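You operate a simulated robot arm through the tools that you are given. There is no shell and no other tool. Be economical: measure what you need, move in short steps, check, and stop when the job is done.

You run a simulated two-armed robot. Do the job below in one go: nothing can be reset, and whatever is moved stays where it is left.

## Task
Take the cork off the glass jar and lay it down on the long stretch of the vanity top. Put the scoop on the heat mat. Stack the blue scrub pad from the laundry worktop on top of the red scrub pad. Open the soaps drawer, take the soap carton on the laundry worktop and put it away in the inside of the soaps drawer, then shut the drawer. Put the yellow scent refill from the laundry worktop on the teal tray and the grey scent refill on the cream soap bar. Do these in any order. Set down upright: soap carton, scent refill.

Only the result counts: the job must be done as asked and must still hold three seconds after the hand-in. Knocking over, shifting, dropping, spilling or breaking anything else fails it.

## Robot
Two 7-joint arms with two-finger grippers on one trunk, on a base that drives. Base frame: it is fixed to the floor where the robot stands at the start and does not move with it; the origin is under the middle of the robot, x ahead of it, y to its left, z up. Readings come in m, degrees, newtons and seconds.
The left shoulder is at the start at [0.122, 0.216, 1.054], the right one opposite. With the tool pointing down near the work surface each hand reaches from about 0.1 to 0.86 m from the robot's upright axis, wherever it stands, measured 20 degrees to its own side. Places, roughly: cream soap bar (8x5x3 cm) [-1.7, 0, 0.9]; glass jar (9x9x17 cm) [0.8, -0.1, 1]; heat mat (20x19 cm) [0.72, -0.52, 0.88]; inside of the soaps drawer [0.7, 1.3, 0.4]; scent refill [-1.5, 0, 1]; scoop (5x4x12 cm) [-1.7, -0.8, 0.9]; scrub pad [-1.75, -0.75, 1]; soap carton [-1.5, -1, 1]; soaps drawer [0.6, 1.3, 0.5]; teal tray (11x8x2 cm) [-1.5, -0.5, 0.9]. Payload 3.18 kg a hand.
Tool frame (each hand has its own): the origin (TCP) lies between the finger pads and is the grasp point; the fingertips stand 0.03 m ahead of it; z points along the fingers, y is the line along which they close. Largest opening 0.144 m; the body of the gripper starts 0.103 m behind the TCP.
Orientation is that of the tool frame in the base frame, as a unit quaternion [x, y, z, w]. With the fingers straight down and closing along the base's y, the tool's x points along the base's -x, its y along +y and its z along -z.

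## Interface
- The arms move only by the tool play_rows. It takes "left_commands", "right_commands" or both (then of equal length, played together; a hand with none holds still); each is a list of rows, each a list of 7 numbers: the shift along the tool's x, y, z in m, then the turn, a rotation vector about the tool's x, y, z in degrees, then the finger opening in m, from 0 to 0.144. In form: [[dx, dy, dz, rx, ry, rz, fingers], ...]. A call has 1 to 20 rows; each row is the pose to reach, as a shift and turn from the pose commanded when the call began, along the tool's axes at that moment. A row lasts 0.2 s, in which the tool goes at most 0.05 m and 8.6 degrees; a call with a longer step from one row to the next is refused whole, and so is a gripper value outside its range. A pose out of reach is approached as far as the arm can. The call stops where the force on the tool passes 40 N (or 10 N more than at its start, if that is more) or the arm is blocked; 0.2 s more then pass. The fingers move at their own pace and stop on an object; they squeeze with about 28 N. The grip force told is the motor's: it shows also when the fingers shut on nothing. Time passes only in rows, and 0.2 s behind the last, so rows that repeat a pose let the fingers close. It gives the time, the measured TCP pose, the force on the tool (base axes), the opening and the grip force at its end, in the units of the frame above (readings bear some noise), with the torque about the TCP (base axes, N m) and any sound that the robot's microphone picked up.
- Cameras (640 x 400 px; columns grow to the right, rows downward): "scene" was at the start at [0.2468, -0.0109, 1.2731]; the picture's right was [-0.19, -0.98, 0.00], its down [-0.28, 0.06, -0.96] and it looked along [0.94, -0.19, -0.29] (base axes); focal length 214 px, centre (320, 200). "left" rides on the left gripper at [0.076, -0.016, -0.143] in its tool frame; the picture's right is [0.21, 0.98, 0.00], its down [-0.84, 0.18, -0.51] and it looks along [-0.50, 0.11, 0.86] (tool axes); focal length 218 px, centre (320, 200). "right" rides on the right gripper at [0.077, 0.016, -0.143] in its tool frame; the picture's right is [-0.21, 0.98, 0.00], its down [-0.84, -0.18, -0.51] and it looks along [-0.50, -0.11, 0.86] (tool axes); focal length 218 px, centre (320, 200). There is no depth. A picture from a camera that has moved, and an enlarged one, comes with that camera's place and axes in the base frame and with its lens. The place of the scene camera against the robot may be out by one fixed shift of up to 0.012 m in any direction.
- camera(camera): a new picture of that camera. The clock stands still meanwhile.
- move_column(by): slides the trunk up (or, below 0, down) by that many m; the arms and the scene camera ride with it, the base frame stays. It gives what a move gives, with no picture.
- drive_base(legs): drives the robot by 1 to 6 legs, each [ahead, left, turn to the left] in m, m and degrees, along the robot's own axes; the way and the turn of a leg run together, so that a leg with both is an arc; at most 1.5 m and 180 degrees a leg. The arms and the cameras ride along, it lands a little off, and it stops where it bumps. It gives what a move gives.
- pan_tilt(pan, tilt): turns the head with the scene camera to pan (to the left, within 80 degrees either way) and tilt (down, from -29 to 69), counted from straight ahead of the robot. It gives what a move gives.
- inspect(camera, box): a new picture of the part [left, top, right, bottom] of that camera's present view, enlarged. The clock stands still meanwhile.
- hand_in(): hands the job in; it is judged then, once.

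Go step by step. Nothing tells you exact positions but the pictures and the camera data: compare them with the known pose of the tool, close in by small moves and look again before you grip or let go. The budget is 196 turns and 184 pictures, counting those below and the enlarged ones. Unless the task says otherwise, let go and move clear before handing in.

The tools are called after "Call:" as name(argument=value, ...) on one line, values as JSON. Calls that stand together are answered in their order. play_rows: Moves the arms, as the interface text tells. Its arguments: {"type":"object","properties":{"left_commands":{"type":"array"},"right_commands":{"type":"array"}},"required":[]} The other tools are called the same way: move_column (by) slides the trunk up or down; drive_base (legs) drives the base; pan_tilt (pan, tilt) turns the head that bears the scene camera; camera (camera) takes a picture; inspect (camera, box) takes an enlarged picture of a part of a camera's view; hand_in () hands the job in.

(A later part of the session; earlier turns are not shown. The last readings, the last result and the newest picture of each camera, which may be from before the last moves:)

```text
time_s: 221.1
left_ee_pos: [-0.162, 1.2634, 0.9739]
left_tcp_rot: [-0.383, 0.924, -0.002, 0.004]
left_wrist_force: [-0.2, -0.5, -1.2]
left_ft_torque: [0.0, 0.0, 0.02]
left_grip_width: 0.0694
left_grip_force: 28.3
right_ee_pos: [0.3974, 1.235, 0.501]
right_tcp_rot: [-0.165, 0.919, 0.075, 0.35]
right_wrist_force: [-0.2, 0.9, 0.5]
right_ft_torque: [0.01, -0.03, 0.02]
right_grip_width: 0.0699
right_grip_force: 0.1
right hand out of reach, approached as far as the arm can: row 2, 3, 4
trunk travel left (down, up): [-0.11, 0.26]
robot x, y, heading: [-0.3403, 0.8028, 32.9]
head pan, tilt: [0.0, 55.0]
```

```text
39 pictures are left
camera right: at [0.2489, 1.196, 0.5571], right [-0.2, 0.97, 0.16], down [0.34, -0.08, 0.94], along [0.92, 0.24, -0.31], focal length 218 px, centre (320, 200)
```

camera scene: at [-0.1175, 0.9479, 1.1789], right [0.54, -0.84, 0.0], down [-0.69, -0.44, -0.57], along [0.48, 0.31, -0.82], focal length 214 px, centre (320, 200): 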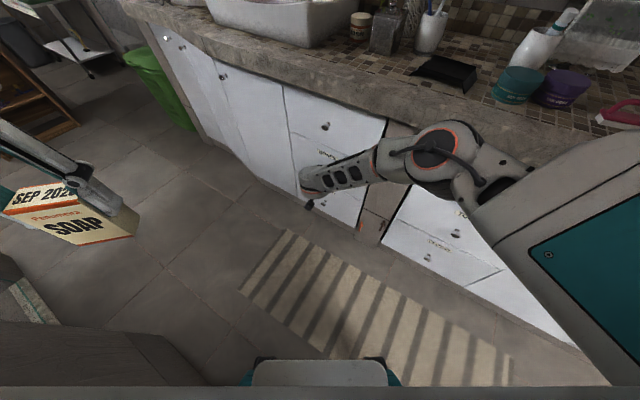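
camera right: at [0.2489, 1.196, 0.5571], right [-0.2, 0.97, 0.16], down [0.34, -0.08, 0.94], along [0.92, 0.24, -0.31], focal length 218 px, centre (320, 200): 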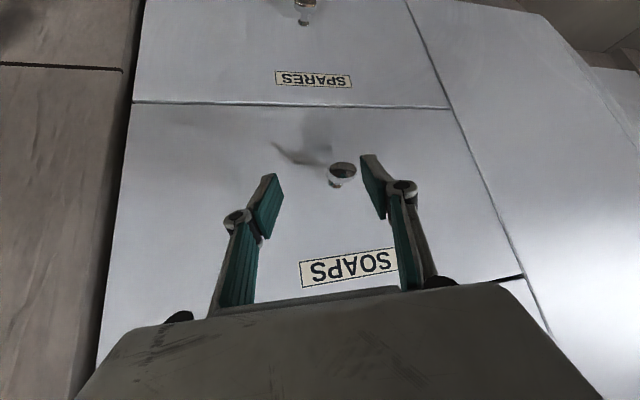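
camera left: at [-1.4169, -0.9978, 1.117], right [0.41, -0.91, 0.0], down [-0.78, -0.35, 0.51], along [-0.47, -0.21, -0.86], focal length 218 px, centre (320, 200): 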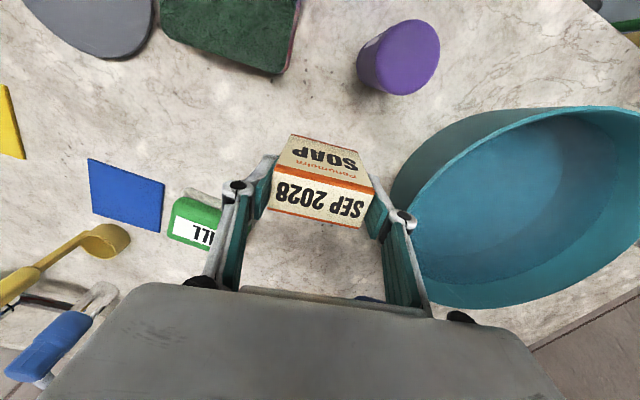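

A few cm short; nudging the base ahead 3.8 cm and left 1.2 cm.

Call:
drive_base(legs=[[0.038, 0.012, 0]])

Call:
camera(camera="right")

```text
time_s: 222.0
left_ee_pos: [-0.1377, 1.2943, 0.974]
left_tcp_rot: [-0.383, 0.924, -0.001, 0.004]
left_wrist_force: [0.2, 0.0, -2.5]
left_ft_torque: [-0.02, 0.02, 0.01]
left_grip_width: 0.0691
left_grip_force: 27.7
right_ee_pos: [0.4224, 1.2678, 0.5024]
right_tcp_rot: [-0.166, 0.919, 0.074, 0.35]
right_wrist_force: [-9.8, -2.0, -3.8]
right_ft_torque: [0.04, 0.21, -0.28]
right_grip_width: 0.077
right_grip_force: 0.2
trunk travel left (down, up): [-0.11, 0.26]
robot x, y, heading: [-0.3171, 0.8316, 32.7]
head pan, tilt: [0.0, 55.0]
```

```text
38 pictures are left
camera right: at [0.2739, 1.2268, 0.5572], right [-0.2, 0.97, 0.16], down [0.34, -0.08, 0.94], along [0.92, 0.25, -0.31], focal length 218 px, centre (320, 200)
```

right: 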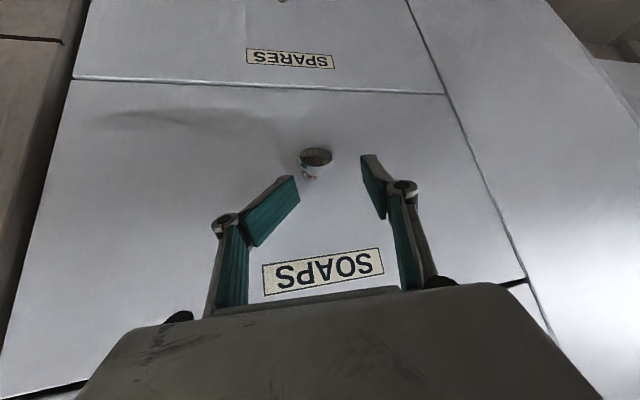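

One finger is touching the drawer front because of the 22° yaw. I'll back off a bit, square the yaw, and lower to knob height.

Call:
play_rows(right_commands=[[0.0084, 0.0043, -0.0074, 0, 0, 0, 0.07], [0.01, 0.0043, -0.006, 4.9, -0.2, 5.5, 0.07], [0.012, 0.0045, -0.002, 9.8, -0.4, 11, 0.07], [0.015, 0.0045, 0.006, 14.7, -0.6, 16.4, 0.07], [0.018, 0.0044, 0.0125, 14.7, -0.6, 16.4, 0.07]])

Call:
camera(camera="right")

```text
time_s: 222.8
left_ee_pos: [-0.1443, 1.2947, 0.9767]
left_tcp_rot: [-0.386, 0.923, -0.001, 0.006]
left_wrist_force: [0.6, 0.6, -1.5]
left_ft_torque: [0.02, 0.0, 0.01]
left_grip_width: 0.0691
left_grip_force: 27.6
right_ee_pos: [0.4346, 1.2291, 0.5011]
right_tcp_rot: [-0.068, 0.933, 0.043, 0.351]
right_wrist_force: [-50.5, 8.5, 32.1]
right_ft_torque: [2.01, 0.06, 2.18]
right_grip_width: 0.1025
right_grip_force: 18.5
right hand out of reach, approached as far as the arm can: row 2, 3, 4
trunk travel left (down, up): [-0.11, 0.26]
robot x, y, heading: [-0.3124, 0.8312, 33.0]
head pan, tilt: [0.0, 55.0]
stopped in row 4 (right hand): the force on the tool passed its limit at 132 N (the readings are from after the stop); the commanded pose is now the measured one
```

```text
37 pictures are left
camera right: at [0.2819, 1.2211, 0.5574], right [0.0, 0.99, 0.17], down [0.33, -0.16, 0.93], along [0.95, 0.05, -0.32], focal length 218 px, centre (320, 200)
```

right: 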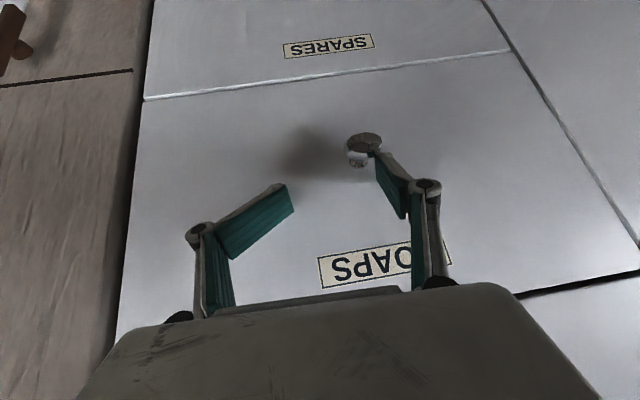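

The hand pressed on the drawer front at the reach limit; backing off right away, then I'll bring the base nearer with the hand retracted.

Call:
drive_base(legs=[[-0.04, 0, 0]])

Call:
play_rows(right_commands=[[0, 0.01, -0.03, 0, 0, 0, 0.06], [0, 0.025, -0.06, 0, 0, 0, 0.06], [0, 0.035, -0.09, 0, 0, 0, 0.06]])

Call:
drive_base(legs=[[0.08, 0, 0]])

Call:
camera(camera="right")

Call:
camera(camera="scene")

```text
time_s: 223.5
left_ee_pos: [-0.1529, 1.2935, 0.9727]
left_tcp_rot: [-0.389, 0.921, -0.002, 0.003]
left_wrist_force: [-0.4, 1.0, -0.9]
left_ft_torque: [0.02, -0.04, 0.02]
left_grip_width: 0.0692
left_grip_force: 27.7
right_ee_pos: [0.4248, 1.2378, 0.4954]
right_tcp_rot: [-0.082, 0.932, 0.052, 0.35]
right_wrist_force: [-30.5, 2.9, 16.9]
right_ft_torque: [0.0, -0.16, -0.01]
right_grip_width: 0.0
right_grip_force: 30.3
trunk travel left (down, up): [-0.11, 0.26]
robot x, y, heading: [-0.3171, 0.8243, 33.3]
head pan, tilt: [0.0, 55.0]
stopped in leg 1: the force on the tool passed its limit at 79 N (the readings are from after the stop); the commanded pose is now the measured one
```

```text
time_s: 224.3
left_ee_pos: [-0.1502, 1.2939, 0.9744]
left_tcp_rot: [-0.388, 0.922, -0.001, 0.004]
left_wrist_force: [0.2, -0.6, -0.2]
left_ft_torque: [0.02, 0.0, 0.01]
left_grip_width: 0.0693
left_grip_force: 28.6
right_ee_pos: [0.3623, 1.2591, 0.5668]
right_tcp_rot: [-0.082, 0.931, 0.052, 0.352]
right_wrist_force: [0.2, -0.7, -0.4]
right_ft_torque: [0.0, 0.01, 0.01]
right_grip_width: 0.0601
right_grip_force: 0.2
trunk travel left (down, up): [-0.11, 0.26]
robot x, y, heading: [-0.3229, 0.8276, 33.5]
head pan, tilt: [0.0, 55.0]
```

```text
time_s: 225.5
left_ee_pos: [-0.0835, 1.3373, 0.9739]
left_tcp_rot: [-0.387, 0.922, -0.001, 0.003]
left_wrist_force: [-0.1, -0.6, -1.6]
left_ft_torque: [-0.01, -0.01, -0.01]
left_grip_width: 0.0692
left_grip_force: 28.2
right_ee_pos: [0.4181, 1.3034, 0.561]
right_tcp_rot: [-0.082, 0.935, 0.052, 0.342]
right_wrist_force: [-1.6, 0.3, -0.1]
right_ft_torque: [-0.02, -0.02, -0.03]
right_grip_width: 0.0596
right_grip_force: 0.1
trunk travel left (down, up): [-0.11, 0.26]
robot x, y, heading: [-0.2562, 0.8732, 33.3]
head pan, tilt: [0.0, 55.0]
stopped in leg 1: the force on the tool passed its limit at 48 N (the readings are from after the stop); the commanded pose is now the measured one
```

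```text
36 pictures are left
camera right: at [0.2662, 1.2898, 0.6196], right [-0.03, 0.98, 0.17], down [0.35, -0.15, 0.93], along [0.94, 0.08, -0.34], focal length 218 px, centre (320, 200)
```

right: 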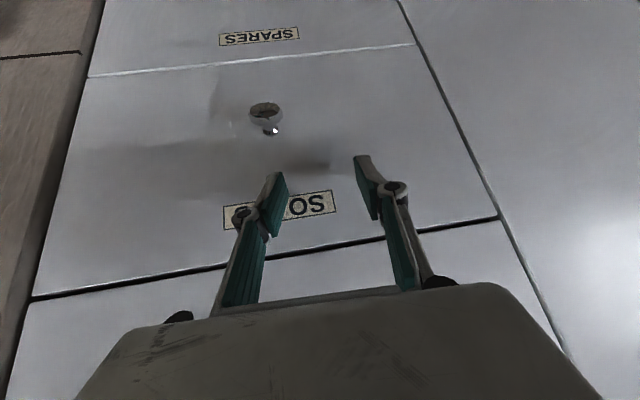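

```text
35 pictures are left
camera scene: at [-0.0356, 1.0222, 1.1792], right [0.55, -0.83, 0.0], down [-0.68, -0.45, -0.57], along [0.48, 0.32, -0.82], focal length 214 px, centre (320, 200)
```

scene: 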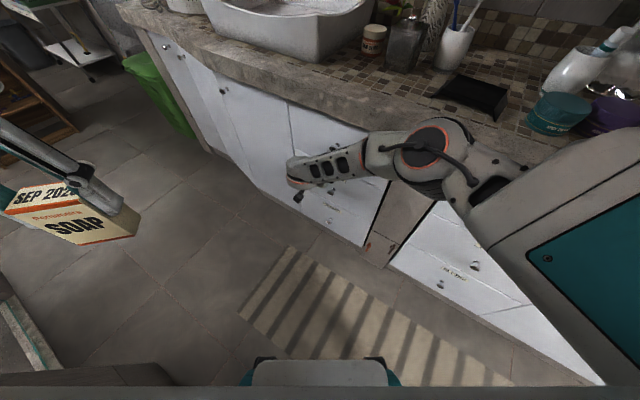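

Knob re-measured at [0.427, 1.269, 0.467]. Now with reach to spare: back off, align, then approach along the tool axis.

Call:
play_rows(right_commands=[[0.032, -0.013, -0.012, 0, 0, 0, 0.058], [0.064, -0.0263, -0.0233, 0, 0, 0, 0.058], [0.062, -0.033, 0.01, 0, 0, 0, 0.058], [0.06, -0.038, 0.03, 0, 0, 0, 0.058]])

Call:
camera(camera="right")

```text
time_s: 226.5
left_ee_pos: [-0.0835, 1.3387, 0.9732]
left_tcp_rot: [-0.388, 0.922, -0.001, 0.002]
left_wrist_force: [0.7, 0.4, -0.9]
left_ft_torque: [-0.02, 0.03, 0.01]
left_grip_width: 0.0694
left_grip_force: 28.1
right_ee_pos: [0.3993, 1.2644, 0.4961]
right_tcp_rot: [-0.081, 0.935, 0.051, 0.343]
right_wrist_force: [-0.2, 0.1, 1.0]
right_ft_torque: [0.02, 0.01, -0.02]
right_grip_width: 0.058
right_grip_force: 0.1
trunk travel left (down, up): [-0.11, 0.26]
robot x, y, heading: [-0.2557, 0.8721, 33.6]
head pan, tilt: [0.0, 55.0]
```

```text
34 pictures are left
camera right: at [0.2476, 1.2501, 0.5558], right [-0.03, 0.98, 0.17], down [0.35, -0.15, 0.93], along [0.94, 0.08, -0.34], focal length 218 px, centre (320, 200)
```

right: 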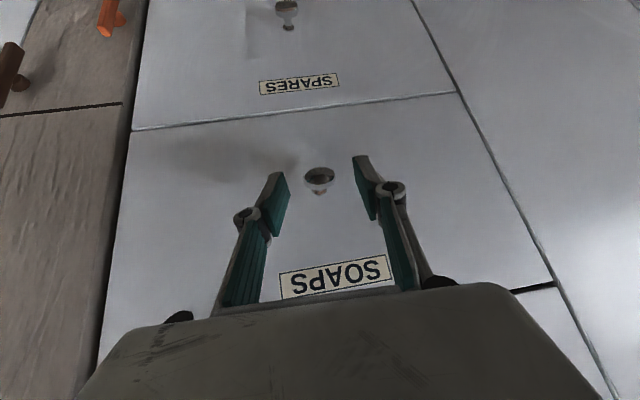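

Knob is centered between the fingers. Advancing 2.2 cm and closing.

Call:
play_rows(right_commands=[[0, 0, 0.012, 0, 0, 0, 0.058], [0, 0, 0.021, 0, 0, 0, 0.058], [0, 0, 0.021, 0, 0, 0, 0.03], [0, 0, 0.021, 0, 0, 0, 0.01], [0, 0, 0.021, 0, 0, 0, 0.01]])

Call:
camera(camera="right")

```text
time_s: 227.7
left_ee_pos: [-0.0833, 1.3372, 0.9736]
left_tcp_rot: [-0.388, 0.922, -0.002, 0.003]
left_wrist_force: [0.5, 0.0, -1.2]
left_ft_torque: [-0.01, 0.0, 0.02]
left_grip_width: 0.0691
left_grip_force: 27.9
right_ee_pos: [0.4126, 1.2649, 0.4808]
right_tcp_rot: [-0.079, 0.935, 0.049, 0.342]
right_wrist_force: [1.0, -12.8, -1.2]
right_ft_torque: [-0.09, 0.0, 0.06]
right_grip_width: 0.0319
right_grip_force: 46.2
trunk travel left (down, up): [-0.11, 0.26]
robot x, y, heading: [-0.2516, 0.874, 33.4]
head pan, tilt: [0.0, 55.0]
```

```text
33 pictures are left
camera right: at [0.2612, 1.2523, 0.5397], right [-0.02, 0.98, 0.17], down [0.35, -0.15, 0.93], along [0.94, 0.08, -0.34], focal length 218 px, centre (320, 200)
```

right: 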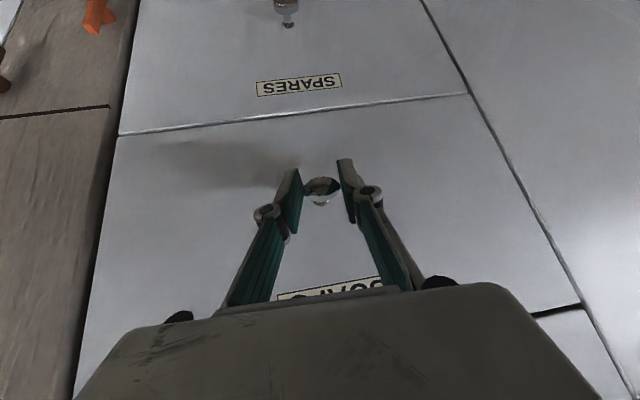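

Knob gripped. Pulling straight out (-x) with the arm first.

Call:
play_rows(right_commands=[[0.0151, 0.0038, -0.0126, 0, 0, 0, 0.01], [0.0301, 0.0076, -0.0252, 0, 0, 0, 0.01], [0.0452, 0.0113, -0.0379, 0, 0, 0, 0.01], [0.0603, 0.0151, -0.0505, 0, 0, 0, 0.01], [0.0753, 0.0189, -0.0631, 0, 0, 0, 0.01], [0.0904, 0.0227, -0.0757, 0, 0, 0, 0.01]])

Call:
camera(camera="scene")

```text
time_s: 229.1
left_ee_pos: [-0.0868, 1.34, 0.9749]
left_tcp_rot: [-0.39, 0.921, -0.001, 0.003]
left_wrist_force: [0.0, 0.3, -0.9]
left_ft_torque: [-0.04, 0.04, -0.04]
left_grip_width: 0.0691
left_grip_force: 28.2
right_ee_pos: [0.3138, 1.2668, 0.4803]
right_tcp_rot: [-0.077, 0.934, 0.052, 0.345]
right_wrist_force: [-1.3, 21.4, 9.1]
right_ft_torque: [0.29, 0.98, 0.94]
right_grip_width: 0.0323
right_grip_force: 45.5
trunk travel left (down, up): [-0.11, 0.26]
robot x, y, heading: [-0.249, 0.8715, 33.5]
head pan, tilt: [0.0, 55.0]
stopped in row 6 (right hand): the force on the tool passed its limit at 45 N (the readings are from after the stop); the commanded pose is now the measured one
```

```text
32 pictures are left
camera scene: at [-0.037, 1.0245, 1.1797], right [0.56, -0.83, 0.0], down [-0.68, -0.46, -0.57], along [0.48, 0.32, -0.82], focal length 214 px, centre (320, 200)
```

scene: 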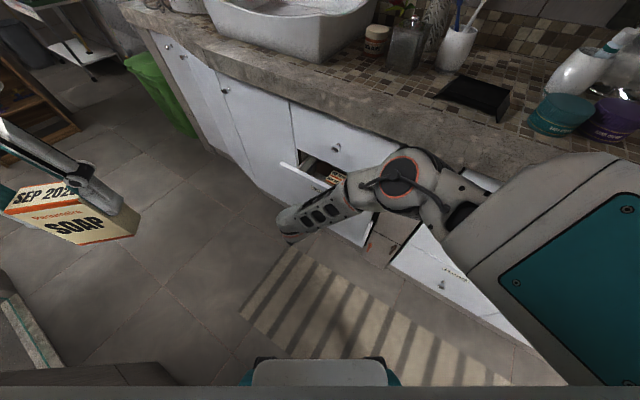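

The drawer is opening (10 cm). Continue pulling.

Call:
play_rows(right_commands=[[0.013, 0.006, -0.011, 0, 0, 0, 0.01], [0.026, 0.009, -0.022, 0, 0, 0, 0.01], [0.039, 0.0125, -0.033, 0, 0, 0, 0.01], [0.052, 0.0155, -0.044, 0, 0, 0, 0.01], [0.066, 0.019, -0.056, 0, 0, 0, 0.01], [0.079, 0.022, -0.067, 0, 0, 0, 0.01], [0.092, 0.025, -0.078, 0, 0, 0, 0.01], [0.105, 0.028, -0.089, 0, 0, 0, 0.01]])

Call:
camera(camera="scene")

```text
time_s: 229.5
left_ee_pos: [-0.0881, 1.3412, 0.9743]
left_tcp_rot: [-0.393, 0.92, 0.0, 0.003]
left_wrist_force: [0.0, -0.1, -2.2]
left_ft_torque: [0.02, 0.0, 0.0]
left_grip_width: 0.0691
left_grip_force: 27.9
right_ee_pos: [0.314, 1.2662, 0.48]
right_tcp_rot: [-0.073, 0.934, 0.052, 0.346]
right_wrist_force: [-1.7, 15.8, 10.3]
right_ft_torque: [0.42, 0.63, 0.92]
right_grip_width: 0.0321
right_grip_force: 45.2
trunk travel left (down, up): [-0.11, 0.26]
robot x, y, heading: [-0.2525, 0.8749, 34.0]
head pan, tilt: [0.0, 55.0]
stopped in row 1 (right hand): the force on the tool passed its limit at 44 N (the readings are from after the stop); the commanded pose is now the measured one
```

```text
31 pictures are left
camera scene: at [-0.037, 1.0253, 1.1794], right [0.56, -0.83, 0.0], down [-0.68, -0.46, -0.57], along [0.48, 0.32, -0.82], focal length 214 px, centre (320, 200)
```

scene: 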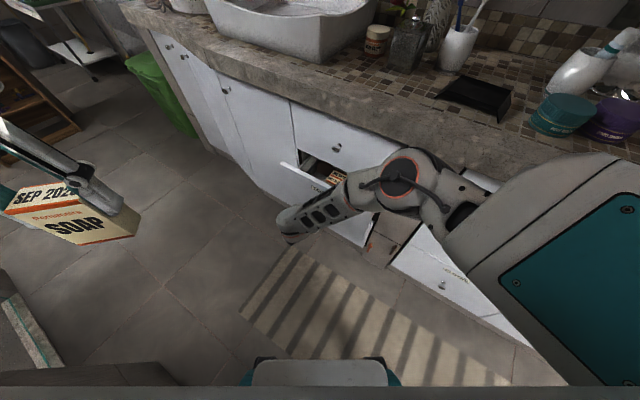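

The elbow is likely at the counter edge; I'll pull with the base instead, moving straight in -x.

Call:
drive_base(legs=[[-0.116, 0.078, 0]])

Call:
camera(camera="scene")

```text
time_s: 230.8
left_ee_pos: [-0.1937, 1.3374, 0.9756]
left_tcp_rot: [-0.39, 0.921, -0.001, 0.004]
left_wrist_force: [0.5, 0.2, -1.0]
left_ft_torque: [0.04, 0.07, 0.03]
left_grip_width: 0.0696
left_grip_force: 27.7
right_ee_pos: [0.2055, 1.2647, 0.4801]
right_tcp_rot: [-0.075, 0.934, 0.056, 0.345]
right_wrist_force: [0.1, 5.2, 12.5]
right_ft_torque: [0.34, 0.6, 0.75]
right_grip_width: 0.0322
right_grip_force: 44.8
trunk travel left (down, up): [-0.11, 0.26]
robot x, y, heading: [-0.366, 0.873, 33.7]
head pan, tilt: [0.0, 55.0]
stopped in leg 1: the force on the tool passed its limit at 62 N (the readings are from after the stop); the commanded pose is now the measured one
```

```text
30 pictures are left
camera scene: at [-0.1452, 1.0227, 1.1792], right [0.55, -0.83, 0.0], down [-0.68, -0.45, -0.57], along [0.48, 0.32, -0.82], focal length 214 px, centre (320, 200)
```

scene: 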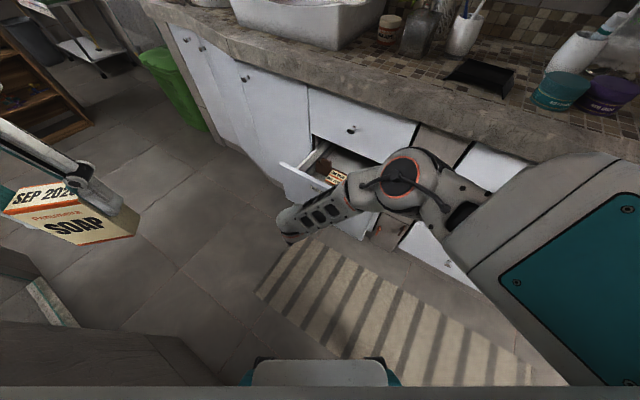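

The drawer is open ~21 cm. Zooming in to find a free spot inside.

Call:
inspect(camera="scene", box=[260, 90, 430, 250])

```text
2.50 times, centred on (345, 170) of scene
camera zoom: at [-0.1452, 1.0227, 1.1792], right [0.55, -0.83, 0.0], down [-0.68, -0.45, -0.57], along [0.48, 0.32, -0.82], focal length 536 px, centre (258, 275)
```

zoom: 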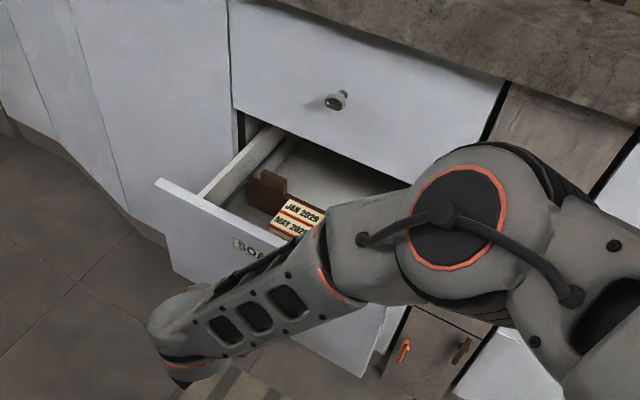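

There's free space behind the front panel to the left of the stored cartons. I'll release the knob, move the right hand away, and bring the base closer for the left hand.

Call:
play_rows(right_commands=[[0, 0, 0, 0, 0, 0, 0.07], [0, 0, 0, 0, 0, 0, 0.08], [0, 0, -0.04, 0, 0, 0, 0.08], [0, 0, -0.08, 0, 0, 0, 0.08], [-0.005, -0.03, -0.115, 0, 0, 0, 0.06], [-0.011, -0.06, -0.15, 0, 0, 0, 0.03], [-0.017, -0.095, -0.185, 0, 0, 0, 0.0], [-0.022, -0.126, -0.22, 0, 0, 0, 0.0], [-0.022, -0.126, -0.26, 0, 0, 0, 0.0]])

Call:
drive_base(legs=[[0.1, 0.09, 0]])

Call:
camera(camera="scene")

```text
time_s: 231.9
left_ee_pos: [-0.1936, 1.3394, 0.9742]
left_tcp_rot: [-0.391, 0.921, -0.001, 0.003]
left_wrist_force: [0.7, 0.2, -1.3]
left_ft_torque: [-0.03, 0.04, 0.04]
left_grip_width: 0.069
left_grip_force: 27.9
right_ee_pos: [0.0892, 1.1481, 0.4559]
right_tcp_rot: [-0.071, 0.961, -0.013, 0.265]
right_wrist_force: [0.0, 0.2, -0.1]
right_ft_torque: [0.05, -0.02, 0.02]
right_grip_width: 0.06
right_grip_force: 0.1
trunk travel left (down, up): [-0.11, 0.26]
robot x, y, heading: [-0.3604, 0.8726, 33.5]
head pan, tilt: [0.0, 55.0]
stopped in row 5 (right hand): the arm was blocked; the commanded pose is now the measured one
```

```text
time_s: 232.7
left_ee_pos: [-0.1934, 1.3399, 0.9749]
left_tcp_rot: [-0.392, 0.92, -0.001, 0.002]
left_wrist_force: [-0.3, 0.4, -2.1]
left_ft_torque: [0.0, 0.02, -0.01]
left_grip_width: 0.0692
left_grip_force: 27.8
right_ee_pos: [0.0921, 1.1472, 0.4559]
right_tcp_rot: [-0.071, 0.962, -0.014, 0.264]
right_wrist_force: [-0.9, 0.2, -0.1]
right_ft_torque: [-0.02, 0.04, -0.02]
right_grip_width: 0.0599
right_grip_force: 0.0
trunk travel left (down, up): [-0.11, 0.26]
robot x, y, heading: [-0.3636, 0.8749, 33.6]
head pan, tilt: [0.0, 55.0]
stopped in leg 1: the robot was blocked; the commanded pose is now the measured one
```

```text
28 pictures are left
camera scene: at [-0.1445, 1.0243, 1.179], right [0.55, -0.83, 0.0], down [-0.68, -0.45, -0.57], along [0.48, 0.32, -0.82], focal length 214 px, centre (320, 200)
```

scene: 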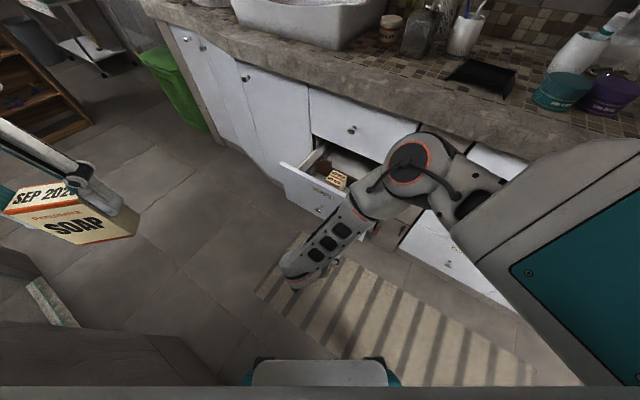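

The right elbow is wedged near the counter front. I'll back the base away, lift the right hand in free space, then return.

Call:
drive_base(legs=[[-0.15, -0.05, 0]])

Call:
play_rows(right_commands=[[-0.02, -0.02, -0.03, 0, 0, 0, 0.04], [-0.04, -0.05, -0.06, 0, 0, 0, 0.02], [-0.06, -0.08, -0.09, 0, 0, 0, 0.0], [-0.08, -0.11, -0.12, 0, 0, 0, 0.0], [-0.1, -0.14, -0.15, 0, 0, 0, 0.0], [-0.12, -0.16, -0.185, 0, 0, 0, 0.0], [-0.14, -0.18, -0.22, 0, 0, 0, 0.0]])

Call:
camera(camera="scene")

```text
time_s: 234.1
left_ee_pos: [-0.2908, 1.2154, 0.9749]
left_tcp_rot: [-0.391, 0.92, -0.001, 0.003]
left_wrist_force: [0.2, -0.8, -0.7]
left_ft_torque: [0.02, -0.04, 0.0]
left_grip_width: 0.0691
left_grip_force: 28.6
right_ee_pos: [-0.005, 1.0253, 0.4561]
right_tcp_rot: [-0.071, 0.962, -0.014, 0.265]
right_wrist_force: [-0.2, 0.5, 0.0]
right_ft_torque: [0.0, 0.02, 0.0]
right_grip_width: 0.0601
right_grip_force: 0.1
trunk travel left (down, up): [-0.11, 0.26]
robot x, y, heading: [-0.4561, 0.7472, 33.5]
head pan, tilt: [0.0, 55.0]
```

```text
time_s: 235.7
left_ee_pos: [-0.292, 1.2151, 0.9741]
left_tcp_rot: [-0.391, 0.92, -0.001, 0.003]
left_wrist_force: [0.6, 1.2, -1.7]
left_ft_torque: [0.01, 0.02, -0.01]
left_grip_width: 0.069
left_grip_force: 27.5
right_ee_pos: [0.0218, 0.8645, 0.7283]
right_tcp_rot: [-0.072, 0.962, -0.014, 0.265]
right_wrist_force: [0.5, -0.2, 0.6]
right_ft_torque: [-0.02, -0.04, 0.0]
right_grip_width: 0.0
right_grip_force: 27.4
trunk travel left (down, up): [-0.11, 0.26]
robot x, y, heading: [-0.4582, 0.7486, 34.0]
head pan, tilt: [0.0, 55.0]
```

```text
27 pictures are left
camera scene: at [-0.2416, 0.8999, 1.1795], right [0.56, -0.83, 0.0], down [-0.68, -0.45, -0.57], along [0.48, 0.32, -0.82], focal length 214 px, centre (320, 200)
```

scene: 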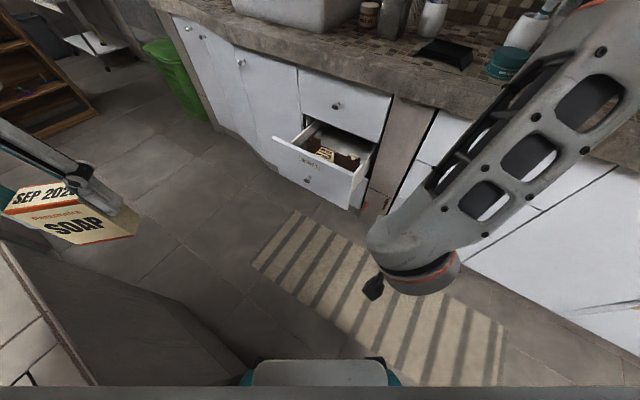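

Free now. Moving the right hand up and aside, then driving in for the left hand.

Call:
play_rows(right_commands=[[-0.018, -0.026, -0.03, 0, 0, 0, 0], [-0.036, -0.052, -0.06, 0, 0, 0, 0], [-0.054, -0.078, -0.09, 0, 0, 0, 0], [-0.072, -0.104, -0.12, 0, 0, 0, 0], [-0.09, -0.13, -0.15, 0, 0, 0, 0], [-0.105, -0.156, -0.18, 0, 0, 0, 0], [-0.118, -0.186, -0.208, 0, 0, 0, 0]])

Call:
drive_base(legs=[[0.3, -0.12, 0]])

Call:
camera(camera="scene")

```text
time_s: 237.3
left_ee_pos: [-0.2917, 1.2156, 0.9746]
left_tcp_rot: [-0.391, 0.92, -0.001, 0.003]
left_wrist_force: [1.0, -0.1, -0.9]
left_ft_torque: [0.03, 0.02, -0.01]
left_grip_width: 0.069
left_grip_force: 28.1
right_ee_pos: [0.0656, 0.7217, 1.0223]
right_tcp_rot: [-0.071, 0.962, -0.014, 0.264]
right_wrist_force: [0.1, 0.0, 0.7]
right_ft_torque: [0.06, -0.01, 0.05]
right_grip_width: 0.0001
right_grip_force: 27.9
right hand out of reach, approached as far as the arm can: row 1, 2, 3, 4, 5, 6, 7
trunk travel left (down, up): [-0.11, 0.26]
robot x, y, heading: [-0.4516, 0.7458, 33.7]
head pan, tilt: [0.0, 55.0]
```

```text
time_s: 239.4
left_ee_pos: [0.0245, 1.2831, 0.974]
left_tcp_rot: [-0.391, 0.92, -0.001, 0.003]
left_wrist_force: [-1.0, -0.1, -1.1]
left_ft_torque: [0.0, 0.02, 0.01]
left_grip_width: 0.0691
left_grip_force: 28.2
right_ee_pos: [0.3818, 0.787, 1.0222]
right_tcp_rot: [-0.071, 0.962, -0.014, 0.263]
right_wrist_force: [0.4, 0.9, -0.3]
right_ft_torque: [-0.06, -0.02, -0.01]
right_grip_width: 0.0
right_grip_force: 28.0
trunk travel left (down, up): [-0.11, 0.26]
robot x, y, heading: [-0.142, 0.817, 33.5]
head pan, tilt: [0.0, 55.0]
```

```text
26 pictures are left
camera scene: at [0.0746, 0.9671, 1.179], right [0.56, -0.83, 0.0], down [-0.68, -0.46, -0.57], along [0.48, 0.32, -0.82], focal length 214 px, centre (320, 200)
```

scene: 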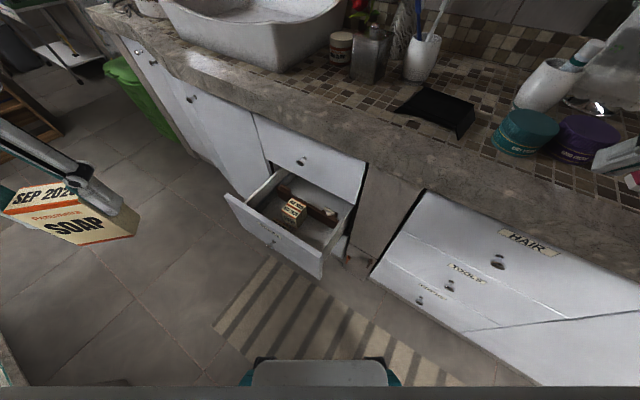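

Excellent view of the open drawer. Zooming in on its inside.

Call:
inspect(camera="scene", box=[210, 140, 380, 290])

```text
2.67 times, centred on (295, 215) of scene
camera zoom: at [0.0746, 0.9671, 1.179], right [0.56, -0.83, 0.0], down [-0.68, -0.46, -0.57], along [0.48, 0.32, -0.82], focal length 572 px, centre (387, 160)
```

zoom: 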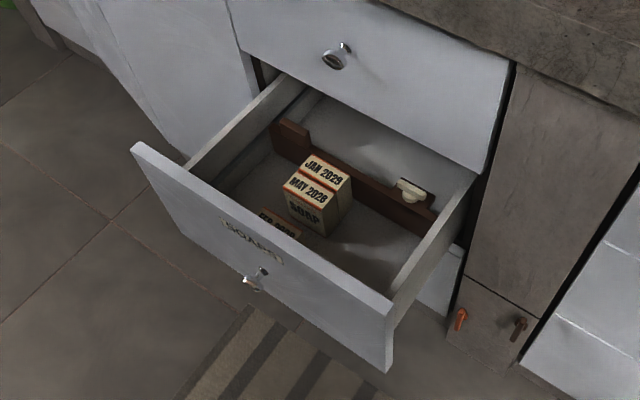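

There's a roomy free area at the right part of the drawer, around [0.34, 1.195]. Moving the carton above it.

Call:
play_rows(left_commands=[[-0.017, -0.032, 0.005, 0, 0, 0, 0.05], [-0.035, -0.064, 0.01, 0, 0, 0, 0.05], [-0.052, -0.096, 0.02, 0, 0, 0, 0.05], [-0.07, -0.128, 0.03, 0, 0, 0, 0.05], [-0.087, -0.16, 0.05, 0, 0, 0, 0.05], [-0.104, -0.192, 0.075, 0, 0, 0, 0.05], [-0.122, -0.224, 0.1, 0, 0, 0, 0.05], [-0.139, -0.256, 0.135, 0, 0, 0, 0.05], [-0.156, -0.288, 0.17, 0, 0, 0, 0.05]])

Call:
camera(camera="scene")

Call:
camera(camera="left")

```text
refused: row 8 steps farther than a row can; nothing moved
```

```text
24 pictures are left
camera scene: at [0.0746, 0.9671, 1.179], right [0.56, -0.83, 0.0], down [-0.68, -0.46, -0.57], along [0.48, 0.32, -0.82], focal length 214 px, centre (320, 200)
```

scene: 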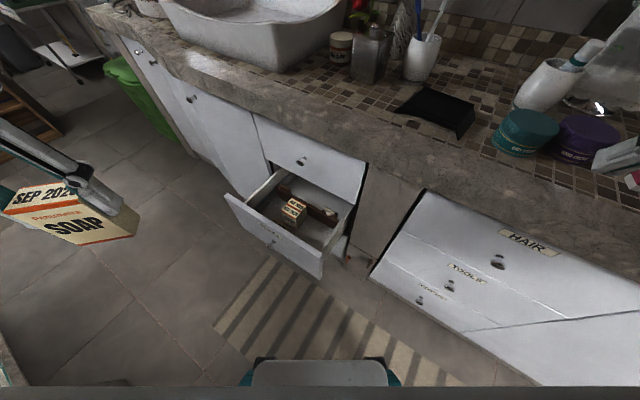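

```text
23 pictures are left
camera left: at [-0.0171, 1.2166, 1.1158], right [-0.85, 0.53, 0.0], down [0.45, 0.73, 0.51], along [0.27, 0.43, -0.86], focal length 218 px, centre (320, 200)
```

left: 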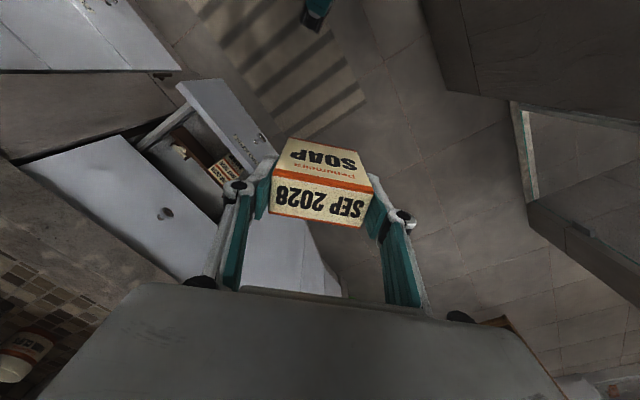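

The step was slightly too long; repeating with finer rows.

Call:
play_rows(left_commands=[[-0.017, -0.032, 0.005, 0, 0, 0, 0.05], [-0.035, -0.064, 0.01, 0, 0, 0, 0.05], [-0.052, -0.096, 0.02, 0, 0, 0, 0.05], [-0.07, -0.128, 0.03, 0, 0, 0, 0.05], [-0.087, -0.16, 0.045, 0, 0, 0, 0.05], [-0.104, -0.192, 0.065, 0, 0, 0, 0.05], [-0.122, -0.224, 0.085, 0, 0, 0, 0.05], [-0.139, -0.256, 0.105, 0, 0, 0, 0.05], [-0.156, -0.288, 0.125, 0, 0, 0, 0.05], [-0.156, -0.288, 0.165, 0, 0, 0, 0.05]])

Call:
camera(camera="scene")

```text
time_s: 241.6
left_ee_pos: [0.3399, 1.197, 0.8096]
left_tcp_rot: [-0.392, 0.92, -0.001, 0.002]
left_wrist_force: [0.3, 0.3, -0.7]
left_ft_torque: [-0.06, -0.01, -0.03]
left_grip_width: 0.069
left_grip_force: 27.9
right_ee_pos: [0.3813, 0.7897, 1.021]
right_tcp_rot: [-0.071, 0.962, -0.014, 0.264]
right_wrist_force: [0.4, 0.3, 1.2]
right_ft_torque: [-0.05, 0.01, -0.04]
right_grip_width: 0.0001
right_grip_force: 27.8
trunk travel left (down, up): [-0.11, 0.26]
robot x, y, heading: [-0.1398, 0.8186, 33.9]
head pan, tilt: [0.0, 55.0]
```

```text
22 pictures are left
camera scene: at [0.0747, 0.9679, 1.1786], right [0.56, -0.83, 0.0], down [-0.68, -0.46, -0.57], along [0.48, 0.32, -0.82], focal length 214 px, centre (320, 200)
```

scene: 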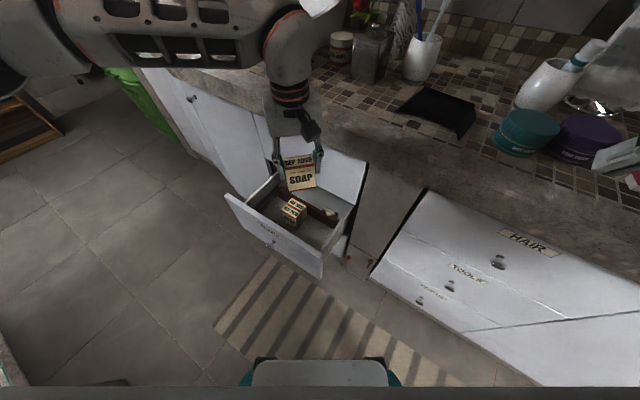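

Descending into the drawer.

Call:
play_rows(left_commands=[[0, 0, 0.04, 0, 0, 0, 0.05], [0, 0, 0.08, 0, 0, 0, 0.05], [0, 0, 0.12, 0, 0, 0, 0.05], [0, 0, 0.16, 0, 0, 0, 0.05], [0, 0, 0.2, 0, 0, 0, 0.05], [0, 0, 0.24, 0, 0, 0, 0.05]])

Call:
camera(camera="left")

Call:
inspect(camera="scene", box=[210, 120, 400, 290])

```text
time_s: 243.0
left_ee_pos: [0.342, 1.1957, 0.5685]
left_tcp_rot: [-0.392, 0.92, -0.001, 0.002]
left_wrist_force: [0.4, 0.1, -0.4]
left_ft_torque: [-0.01, -0.01, -0.01]
left_grip_width: 0.0694
left_grip_force: 28.0
right_ee_pos: [0.3822, 0.7889, 1.0204]
right_tcp_rot: [-0.07, 0.962, -0.016, 0.263]
right_wrist_force: [0.0, -0.3, -0.8]
right_ft_torque: [-0.01, 0.0, 0.0]
right_grip_width: 0.0
right_grip_force: 28.1
trunk travel left (down, up): [-0.11, 0.26]
robot x, y, heading: [-0.1415, 0.8123, 33.5]
head pan, tilt: [0.0, 55.0]
```

```text
21 pictures are left
camera left: at [0.3006, 1.1293, 0.7112], right [-0.85, 0.53, 0.0], down [0.45, 0.73, 0.51], along [0.27, 0.43, -0.86], focal length 218 px, centre (320, 200)
```

left: 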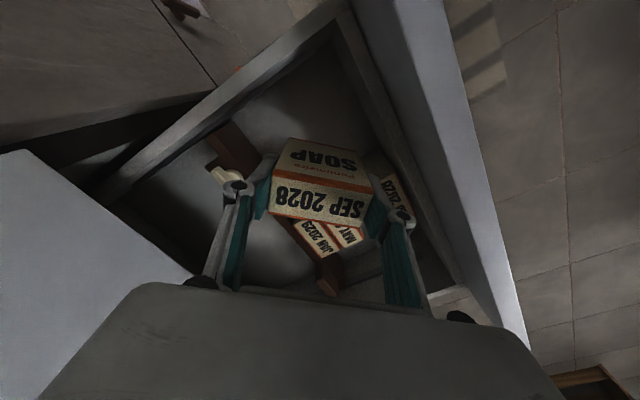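

```text
2.35 times, centred on (305, 205) of scene
camera zoom: at [0.0749, 0.9675, 1.1787], right [0.56, -0.83, 0.0], down [-0.68, -0.46, -0.57], along [0.48, 0.32, -0.82], focal length 505 px, centre (355, 188)
```

zoom: 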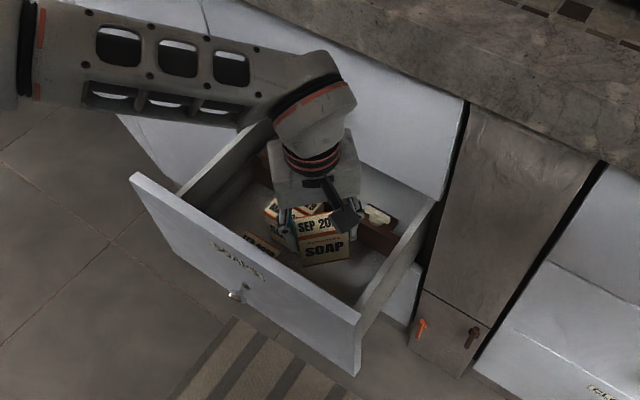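

Clear around the carton. Lowering further toward the drawer floor, gently at the end.

Call:
play_rows(left_commands=[[-0.004, -0.004, 0.035, 0, 0, 0, 0.05], [-0.004, -0.004, 0.07, 0, 0, 0, 0.05], [-0.004, -0.004, 0.095, 0, 0, 0, 0.05], [-0.004, -0.004, 0.105, 0, 0, 0, 0.05], [-0.004, -0.004, 0.112, 0, 0, 0, 0.05], [-0.004, -0.004, 0.118, 0, 0, 0, 0.05], [-0.004, -0.004, 0.124, 0, 0, 0, 0.05], [-0.004, -0.004, 0.13, 0, 0, 0, 0.05]])

```text
time_s: 244.8
left_ee_pos: [0.3482, 1.1954, 0.4409]
left_tcp_rot: [-0.392, 0.92, -0.001, 0.003]
left_wrist_force: [-0.3, 0.8, 15.8]
left_ft_torque: [0.13, -0.07, -0.05]
left_grip_width: 0.0692
left_grip_force: 28.3
right_ee_pos: [0.3801, 0.7875, 1.0219]
right_tcp_rot: [-0.07, 0.962, -0.014, 0.264]
right_wrist_force: [0.9, 0.2, 0.7]
right_ft_torque: [0.03, -0.01, 0.01]
right_grip_width: 0.0001
right_grip_force: 28.0
trunk travel left (down, up): [-0.11, 0.26]
robot x, y, heading: [-0.1426, 0.8177, 33.7]
head pan, tilt: [0.0, 55.0]
```

Floor contact. Easing off, opening and rising straight out.

Call:
play_rows(left_commands=[[0, 0, -0.002, 0, 0, 0, 0.05], [0, 0, -0.002, 0, 0, 0, 0.08], [0, 0, -0.002, 0, 0, 0, 0.086], [0, 0, -0.03, 0, 0, 0, 0.086], [0, 0, -0.07, 0, 0, 0, 0.086], [0, 0, -0.11, 0, 0, 0, 0.086], [0, 0, -0.15, 0, 0, 0, 0.086], [0, 0, -0.19, 0, 0, 0, 0.086], [0, 0, -0.23, 0, 0, 0, 0.086], [0, 0, -0.27, 0, 0, 0, 0.086], [0, 0, -0.31, 0, 0, 0, 0.086]])

Call:
camera(camera="left")

```text
time_s: 247.2
left_ee_pos: [0.3468, 1.1951, 0.7521]
left_tcp_rot: [-0.392, 0.92, -0.001, 0.003]
left_wrist_force: [-0.2, 0.7, 1.1]
left_ft_torque: [-0.02, 0.0, -0.02]
left_grip_width: 0.0857
left_grip_force: 0.1
right_ee_pos: [0.38, 0.7859, 1.0214]
right_tcp_rot: [-0.071, 0.962, -0.014, 0.264]
right_wrist_force: [0.6, -0.4, -0.3]
right_ft_torque: [0.0, -0.01, 0.0]
right_grip_width: 0.0
right_grip_force: 27.7
trunk travel left (down, up): [-0.11, 0.26]
robot x, y, heading: [-0.1412, 0.8145, 33.5]
head pan, tilt: [0.0, 55.0]
```

```text
19 pictures are left
camera left: at [0.3048, 1.1294, 0.8946], right [-0.85, 0.53, -0.01], down [0.45, 0.73, 0.51], along [0.27, 0.43, -0.86], focal length 218 px, centre (320, 200)
```

left: 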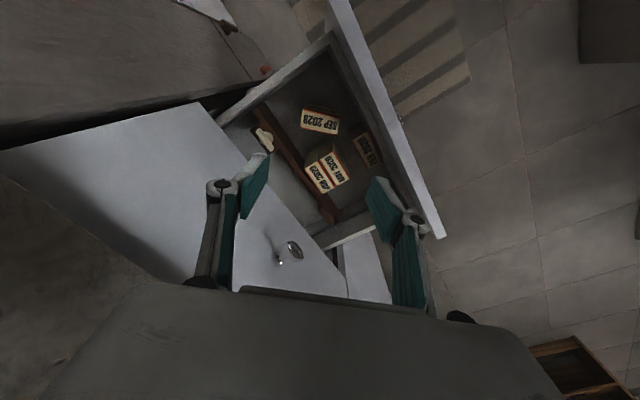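

The carton stands upright in the drawer. Now to shut it: raise the left hand, back off, square up to the cabinet, and push the front with closed, tilted fingers.

Call:
play_rows(left_commands=[[0, 0, -0.045, 0, 0, 0, 0.05], [0, 0, -0.09, 0, 0, 0, 0.02], [0, 0, -0.135, 0, 0, 0, 0.0], [0.02, 0.02, -0.17, 0, 0, 0, 0.0], [0.05, 0.04, -0.2, 0, 0, 0, 0.0]])

Call:
drive_base(legs=[[-0.18, 0.11, 0], [0, 0, -33.5]])

```text
time_s: 248.4
left_ee_pos: [0.281, 1.1862, 0.9526]
left_tcp_rot: [-0.392, 0.92, -0.001, 0.003]
left_wrist_force: [-0.1, 0.7, 0.9]
left_ft_torque: [0.04, -0.03, -0.01]
left_grip_width: 0.0
left_grip_force: 27.5
right_ee_pos: [0.3804, 0.7882, 1.0216]
right_tcp_rot: [-0.071, 0.961, -0.014, 0.266]
right_wrist_force: [-0.5, 0.5, 0.4]
right_ft_torque: [-0.02, 0.02, 0.0]
right_grip_width: 0.0
right_grip_force: 28.1
trunk travel left (down, up): [-0.11, 0.26]
robot x, y, heading: [-0.1391, 0.8167, 33.7]
head pan, tilt: [0.0, 55.0]
```

```text
time_s: 251.7
left_ee_pos: [0.206, 0.8788, 0.9509]
left_tcp_rot: [-0.107, 0.994, -0.002, 0.003]
left_wrist_force: [-0.4, 0.0, -0.5]
left_ft_torque: [0.02, -0.01, -0.02]
left_grip_width: 0.0002
left_grip_force: 27.9
right_ee_pos: [0.0673, 0.4928, 1.0211]
right_tcp_rot: [0.21, 0.941, -0.089, 0.248]
right_wrist_force: [-0.2, -0.4, 0.4]
right_ft_torque: [0.02, 0.0, 0.01]
right_grip_width: 0.0
right_grip_force: 28.0
trunk travel left (down, up): [-0.11, 0.26]
robot x, y, heading: [-0.3553, 0.808, 0.2]
head pan, tilt: [0.0, 55.0]
```

Bringing the left hand to a spot in front of the open drawer's face, lowering and tilting it forward.

Call:
play_rows(left_commands=[[0.0015, 0.045, 0, 0, 0, 0, 0], [0.003, 0.09, 0, 0, 0, 0, 0], [0.0045, 0.135, 0, 0, 0, 0, 0], [0.006, 0.18, 0.01, 0, 0, 0, 0], [0.0075, 0.225, 0.02, 0, -4, 0, 0], [0.009, 0.27, 0.03, 0, -8, 0, 0], [0.01, 0.315, 0.04, 0, -13, 0, 0], [0.0113, 0.351, 0.06, 0, -18, 0, 0], [0.0113, 0.351, 0.1, 0, -23, 0, 0], [0.0113, 0.351, 0.14, 0, -28, 0, 0], [0.0113, 0.351, 0.18, 0, -33, 0, 0], [0.0113, 0.351, 0.22, 0, -38, 0, 0], [0.0113, 0.351, 0.26, 0, -38, 0, 0], [0.0113, 0.351, 0.3, 0, -38, 0, 0], [0.0113, 0.351, 0.34, 0, -38, 0, 0], [0.0113, 0.351, 0.38, 0, -38, 0, 0], [0.0113, 0.351, 0.415, 0, -38, 0, 0]])

Call:
camera(camera="left")

```text
time_s: 255.3
left_ee_pos: [0.1471, 1.3167, 0.6507]
left_tcp_rot: [-0.096, 0.945, 0.017, 0.313]
left_wrist_force: [-0.6, -0.5, 0.0]
left_ft_torque: [0.05, 0.03, 0.05]
left_grip_width: 0.0
left_grip_force: 28.2
left hand out of reach, approached as far as the arm can: row 9, 10, 11, 12, 13, 14, 15, 16, 17
right_ee_pos: [0.0686, 0.4905, 1.0197]
right_tcp_rot: [0.211, 0.942, -0.089, 0.247]
right_wrist_force: [0.9, -0.6, -0.6]
right_ft_torque: [0.07, 0.03, 0.0]
right_grip_width: 0.0001
right_grip_force: 27.3
trunk travel left (down, up): [-0.11, 0.26]
robot x, y, heading: [-0.3541, 0.8071, -0.2]
head pan, tilt: [0.0, 55.0]
```

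```text
18 pictures are left
camera left: at [0.0069, 1.2756, 0.7187], right [-0.35, 0.92, -0.15], down [0.33, 0.27, 0.9], along [0.88, 0.27, -0.4], focal length 218 px, centre (320, 200)
```

left: 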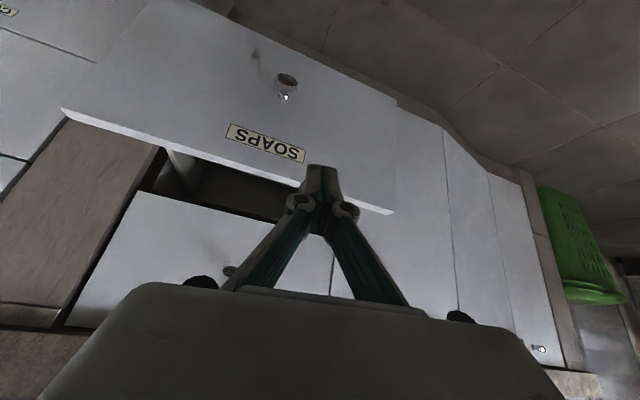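

Lowering the trunk 10 cm to get the fingertips below the drawer's top edge.

Call:
move_column(by=-0.1)

Call:
camera(camera="left")

```text
time_s: 256.6
left_ee_pos: [0.0423, 1.3177, 0.4392]
left_tcp_rot: [-0.093, 0.986, 0.033, 0.132]
left_wrist_force: [-0.4, -0.2, 0.0]
left_ft_torque: [0.01, 0.0, 0.04]
left_grip_width: 0.0001
left_grip_force: 27.7
right_ee_pos: [0.105, 0.4931, 0.8208]
right_tcp_rot: [0.192, 0.97, -0.126, 0.076]
right_wrist_force: [0.1, -0.1, 0.0]
right_ft_torque: [0.06, 0.0, 0.02]
right_grip_width: 0.0
right_grip_force: 28.8
trunk travel left (down, up): [-0.01, 0.36]
robot x, y, heading: [-0.3514, 0.8053, -0.1]
head pan, tilt: [0.0, 55.0]
```

```text
17 pictures are left
camera left: at [-0.0628, 1.2767, 0.5548], right [-0.39, 0.92, -0.02], down [0.64, 0.28, 0.72], along [0.67, 0.27, -0.69], focal length 218 px, centre (320, 200)
```

left: 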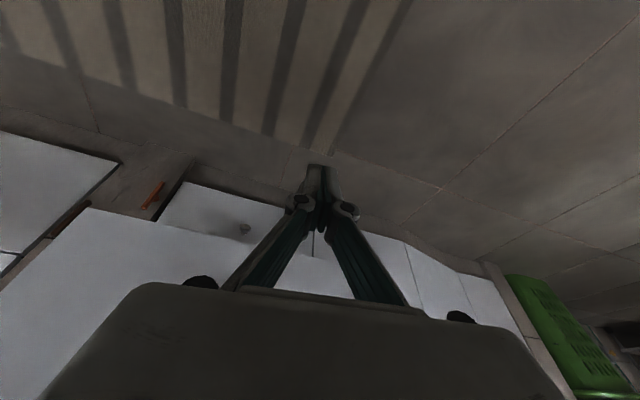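

The hand dropped to z 0.44 with less tilt. Raising it to about 0.51 and tilting forward again.

Call:
play_rows(left_commands=[[-0.018, -0.01, -0.02, 0, -7, 0, 0], [-0.036, -0.02, -0.035, 0, -14, 0, 0], [-0.053, -0.03, -0.045, 0, -21, 0, 0], [-0.07, -0.038, -0.055, 0, -26, 0, 0]])

Call:
camera(camera="left")

```text
time_s: 257.6
left_ee_pos: [0.1066, 1.3282, 0.5124]
left_tcp_rot: [-0.088, 0.931, 0.031, 0.352]
left_wrist_force: [-0.4, 0.3, 0.6]
left_ft_torque: [-0.03, -0.02, 0.0]
left_grip_width: 0.0003
left_grip_force: 27.8
left hand out of reach, approached as far as the arm can: row 1, 2, 3, 4
right_ee_pos: [0.1072, 0.4924, 0.82]
right_tcp_rot: [0.192, 0.97, -0.126, 0.076]
right_wrist_force: [0.1, 0.3, -0.4]
right_ft_torque: [0.01, 0.03, -0.04]
right_grip_width: 0.0
right_grip_force: 27.9
trunk travel left (down, up): [-0.01, 0.36]
robot x, y, heading: [-0.3502, 0.808, 0.1]
head pan, tilt: [0.0, 55.0]
```

```text
16 pictures are left
camera left: at [-0.0395, 1.2843, 0.5676], right [-0.33, 0.93, -0.14], down [0.26, 0.24, 0.94], along [0.91, 0.28, -0.32], focal length 218 px, centre (320, 200)
```

left: 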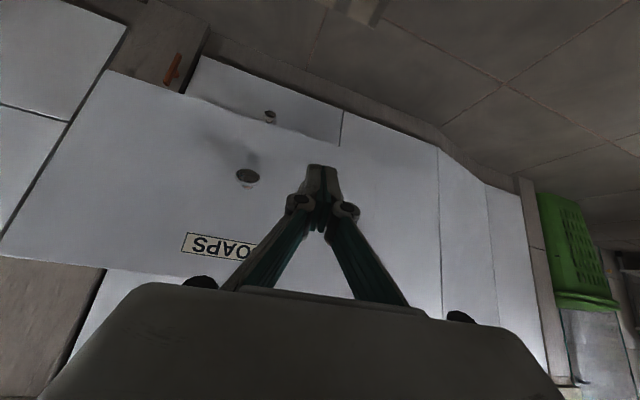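

The closed fingers point at the drawer front beside the knob. First I pull the right hand in and up, then push with the base.

Call:
play_rows(right_commands=[[0.017, -0.016, -0.031, 0, 0, 0, 0], [0.034, -0.032, -0.062, 0, 0, 0, 0], [0.051, -0.048, -0.094, 0, 0, 0, 0], [0.068, -0.065, -0.125, 0, 0, 0, 0]])

Call:
drive_base(legs=[[0.05, -0.03, 0], [0.1, 0, 0]])

Call:
camera(camera="left")

```text
time_s: 258.6
left_ee_pos: [0.1046, 1.3274, 0.5123]
left_tcp_rot: [-0.087, 0.932, 0.03, 0.352]
left_wrist_force: [0.1, -0.6, -0.7]
left_ft_torque: [0.03, 0.0, -0.04]
left_grip_width: 0.0
left_grip_force: 28.1
right_ee_pos: [-0.0017, 0.5093, 0.9194]
right_tcp_rot: [0.192, 0.97, -0.126, 0.077]
right_wrist_force: [-0.6, 0.1, 0.1]
right_ft_torque: [0.01, 0.03, -0.02]
right_grip_width: 0.0
right_grip_force: 29.0
right hand out of reach, approached as far as the arm can: row 1, 3, 4
trunk travel left (down, up): [-0.01, 0.36]
robot x, y, heading: [-0.3543, 0.8081, 0.0]
head pan, tilt: [0.0, 55.0]
```

```text
time_s: 260.3
left_ee_pos: [0.2571, 1.2978, 0.5126]
left_tcp_rot: [-0.086, 0.932, 0.029, 0.352]
left_wrist_force: [0.0, 0.4, -0.1]
left_ft_torque: [0.01, -0.02, -0.03]
left_grip_width: 0.0
left_grip_force: 28.3
right_ee_pos: [0.1485, 0.4786, 0.9166]
right_tcp_rot: [0.192, 0.97, -0.125, 0.075]
right_wrist_force: [1.0, 0.4, -0.2]
right_ft_torque: [-0.01, 0.04, -0.03]
right_grip_width: 0.0
right_grip_force: 27.9
trunk travel left (down, up): [-0.01, 0.36]
robot x, y, heading: [-0.2023, 0.774, -0.0]
head pan, tilt: [0.0, 55.0]
```

```text
15 pictures are left
camera left: at [0.111, 1.2541, 0.5678], right [-0.33, 0.93, -0.14], down [0.26, 0.24, 0.94], along [0.91, 0.28, -0.32], focal length 218 px, centre (320, 200)
```

left: 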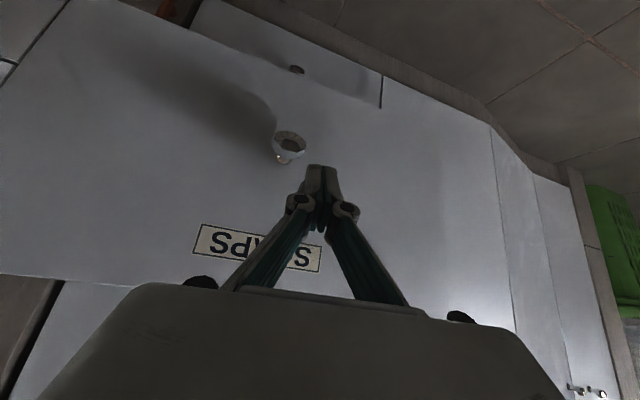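

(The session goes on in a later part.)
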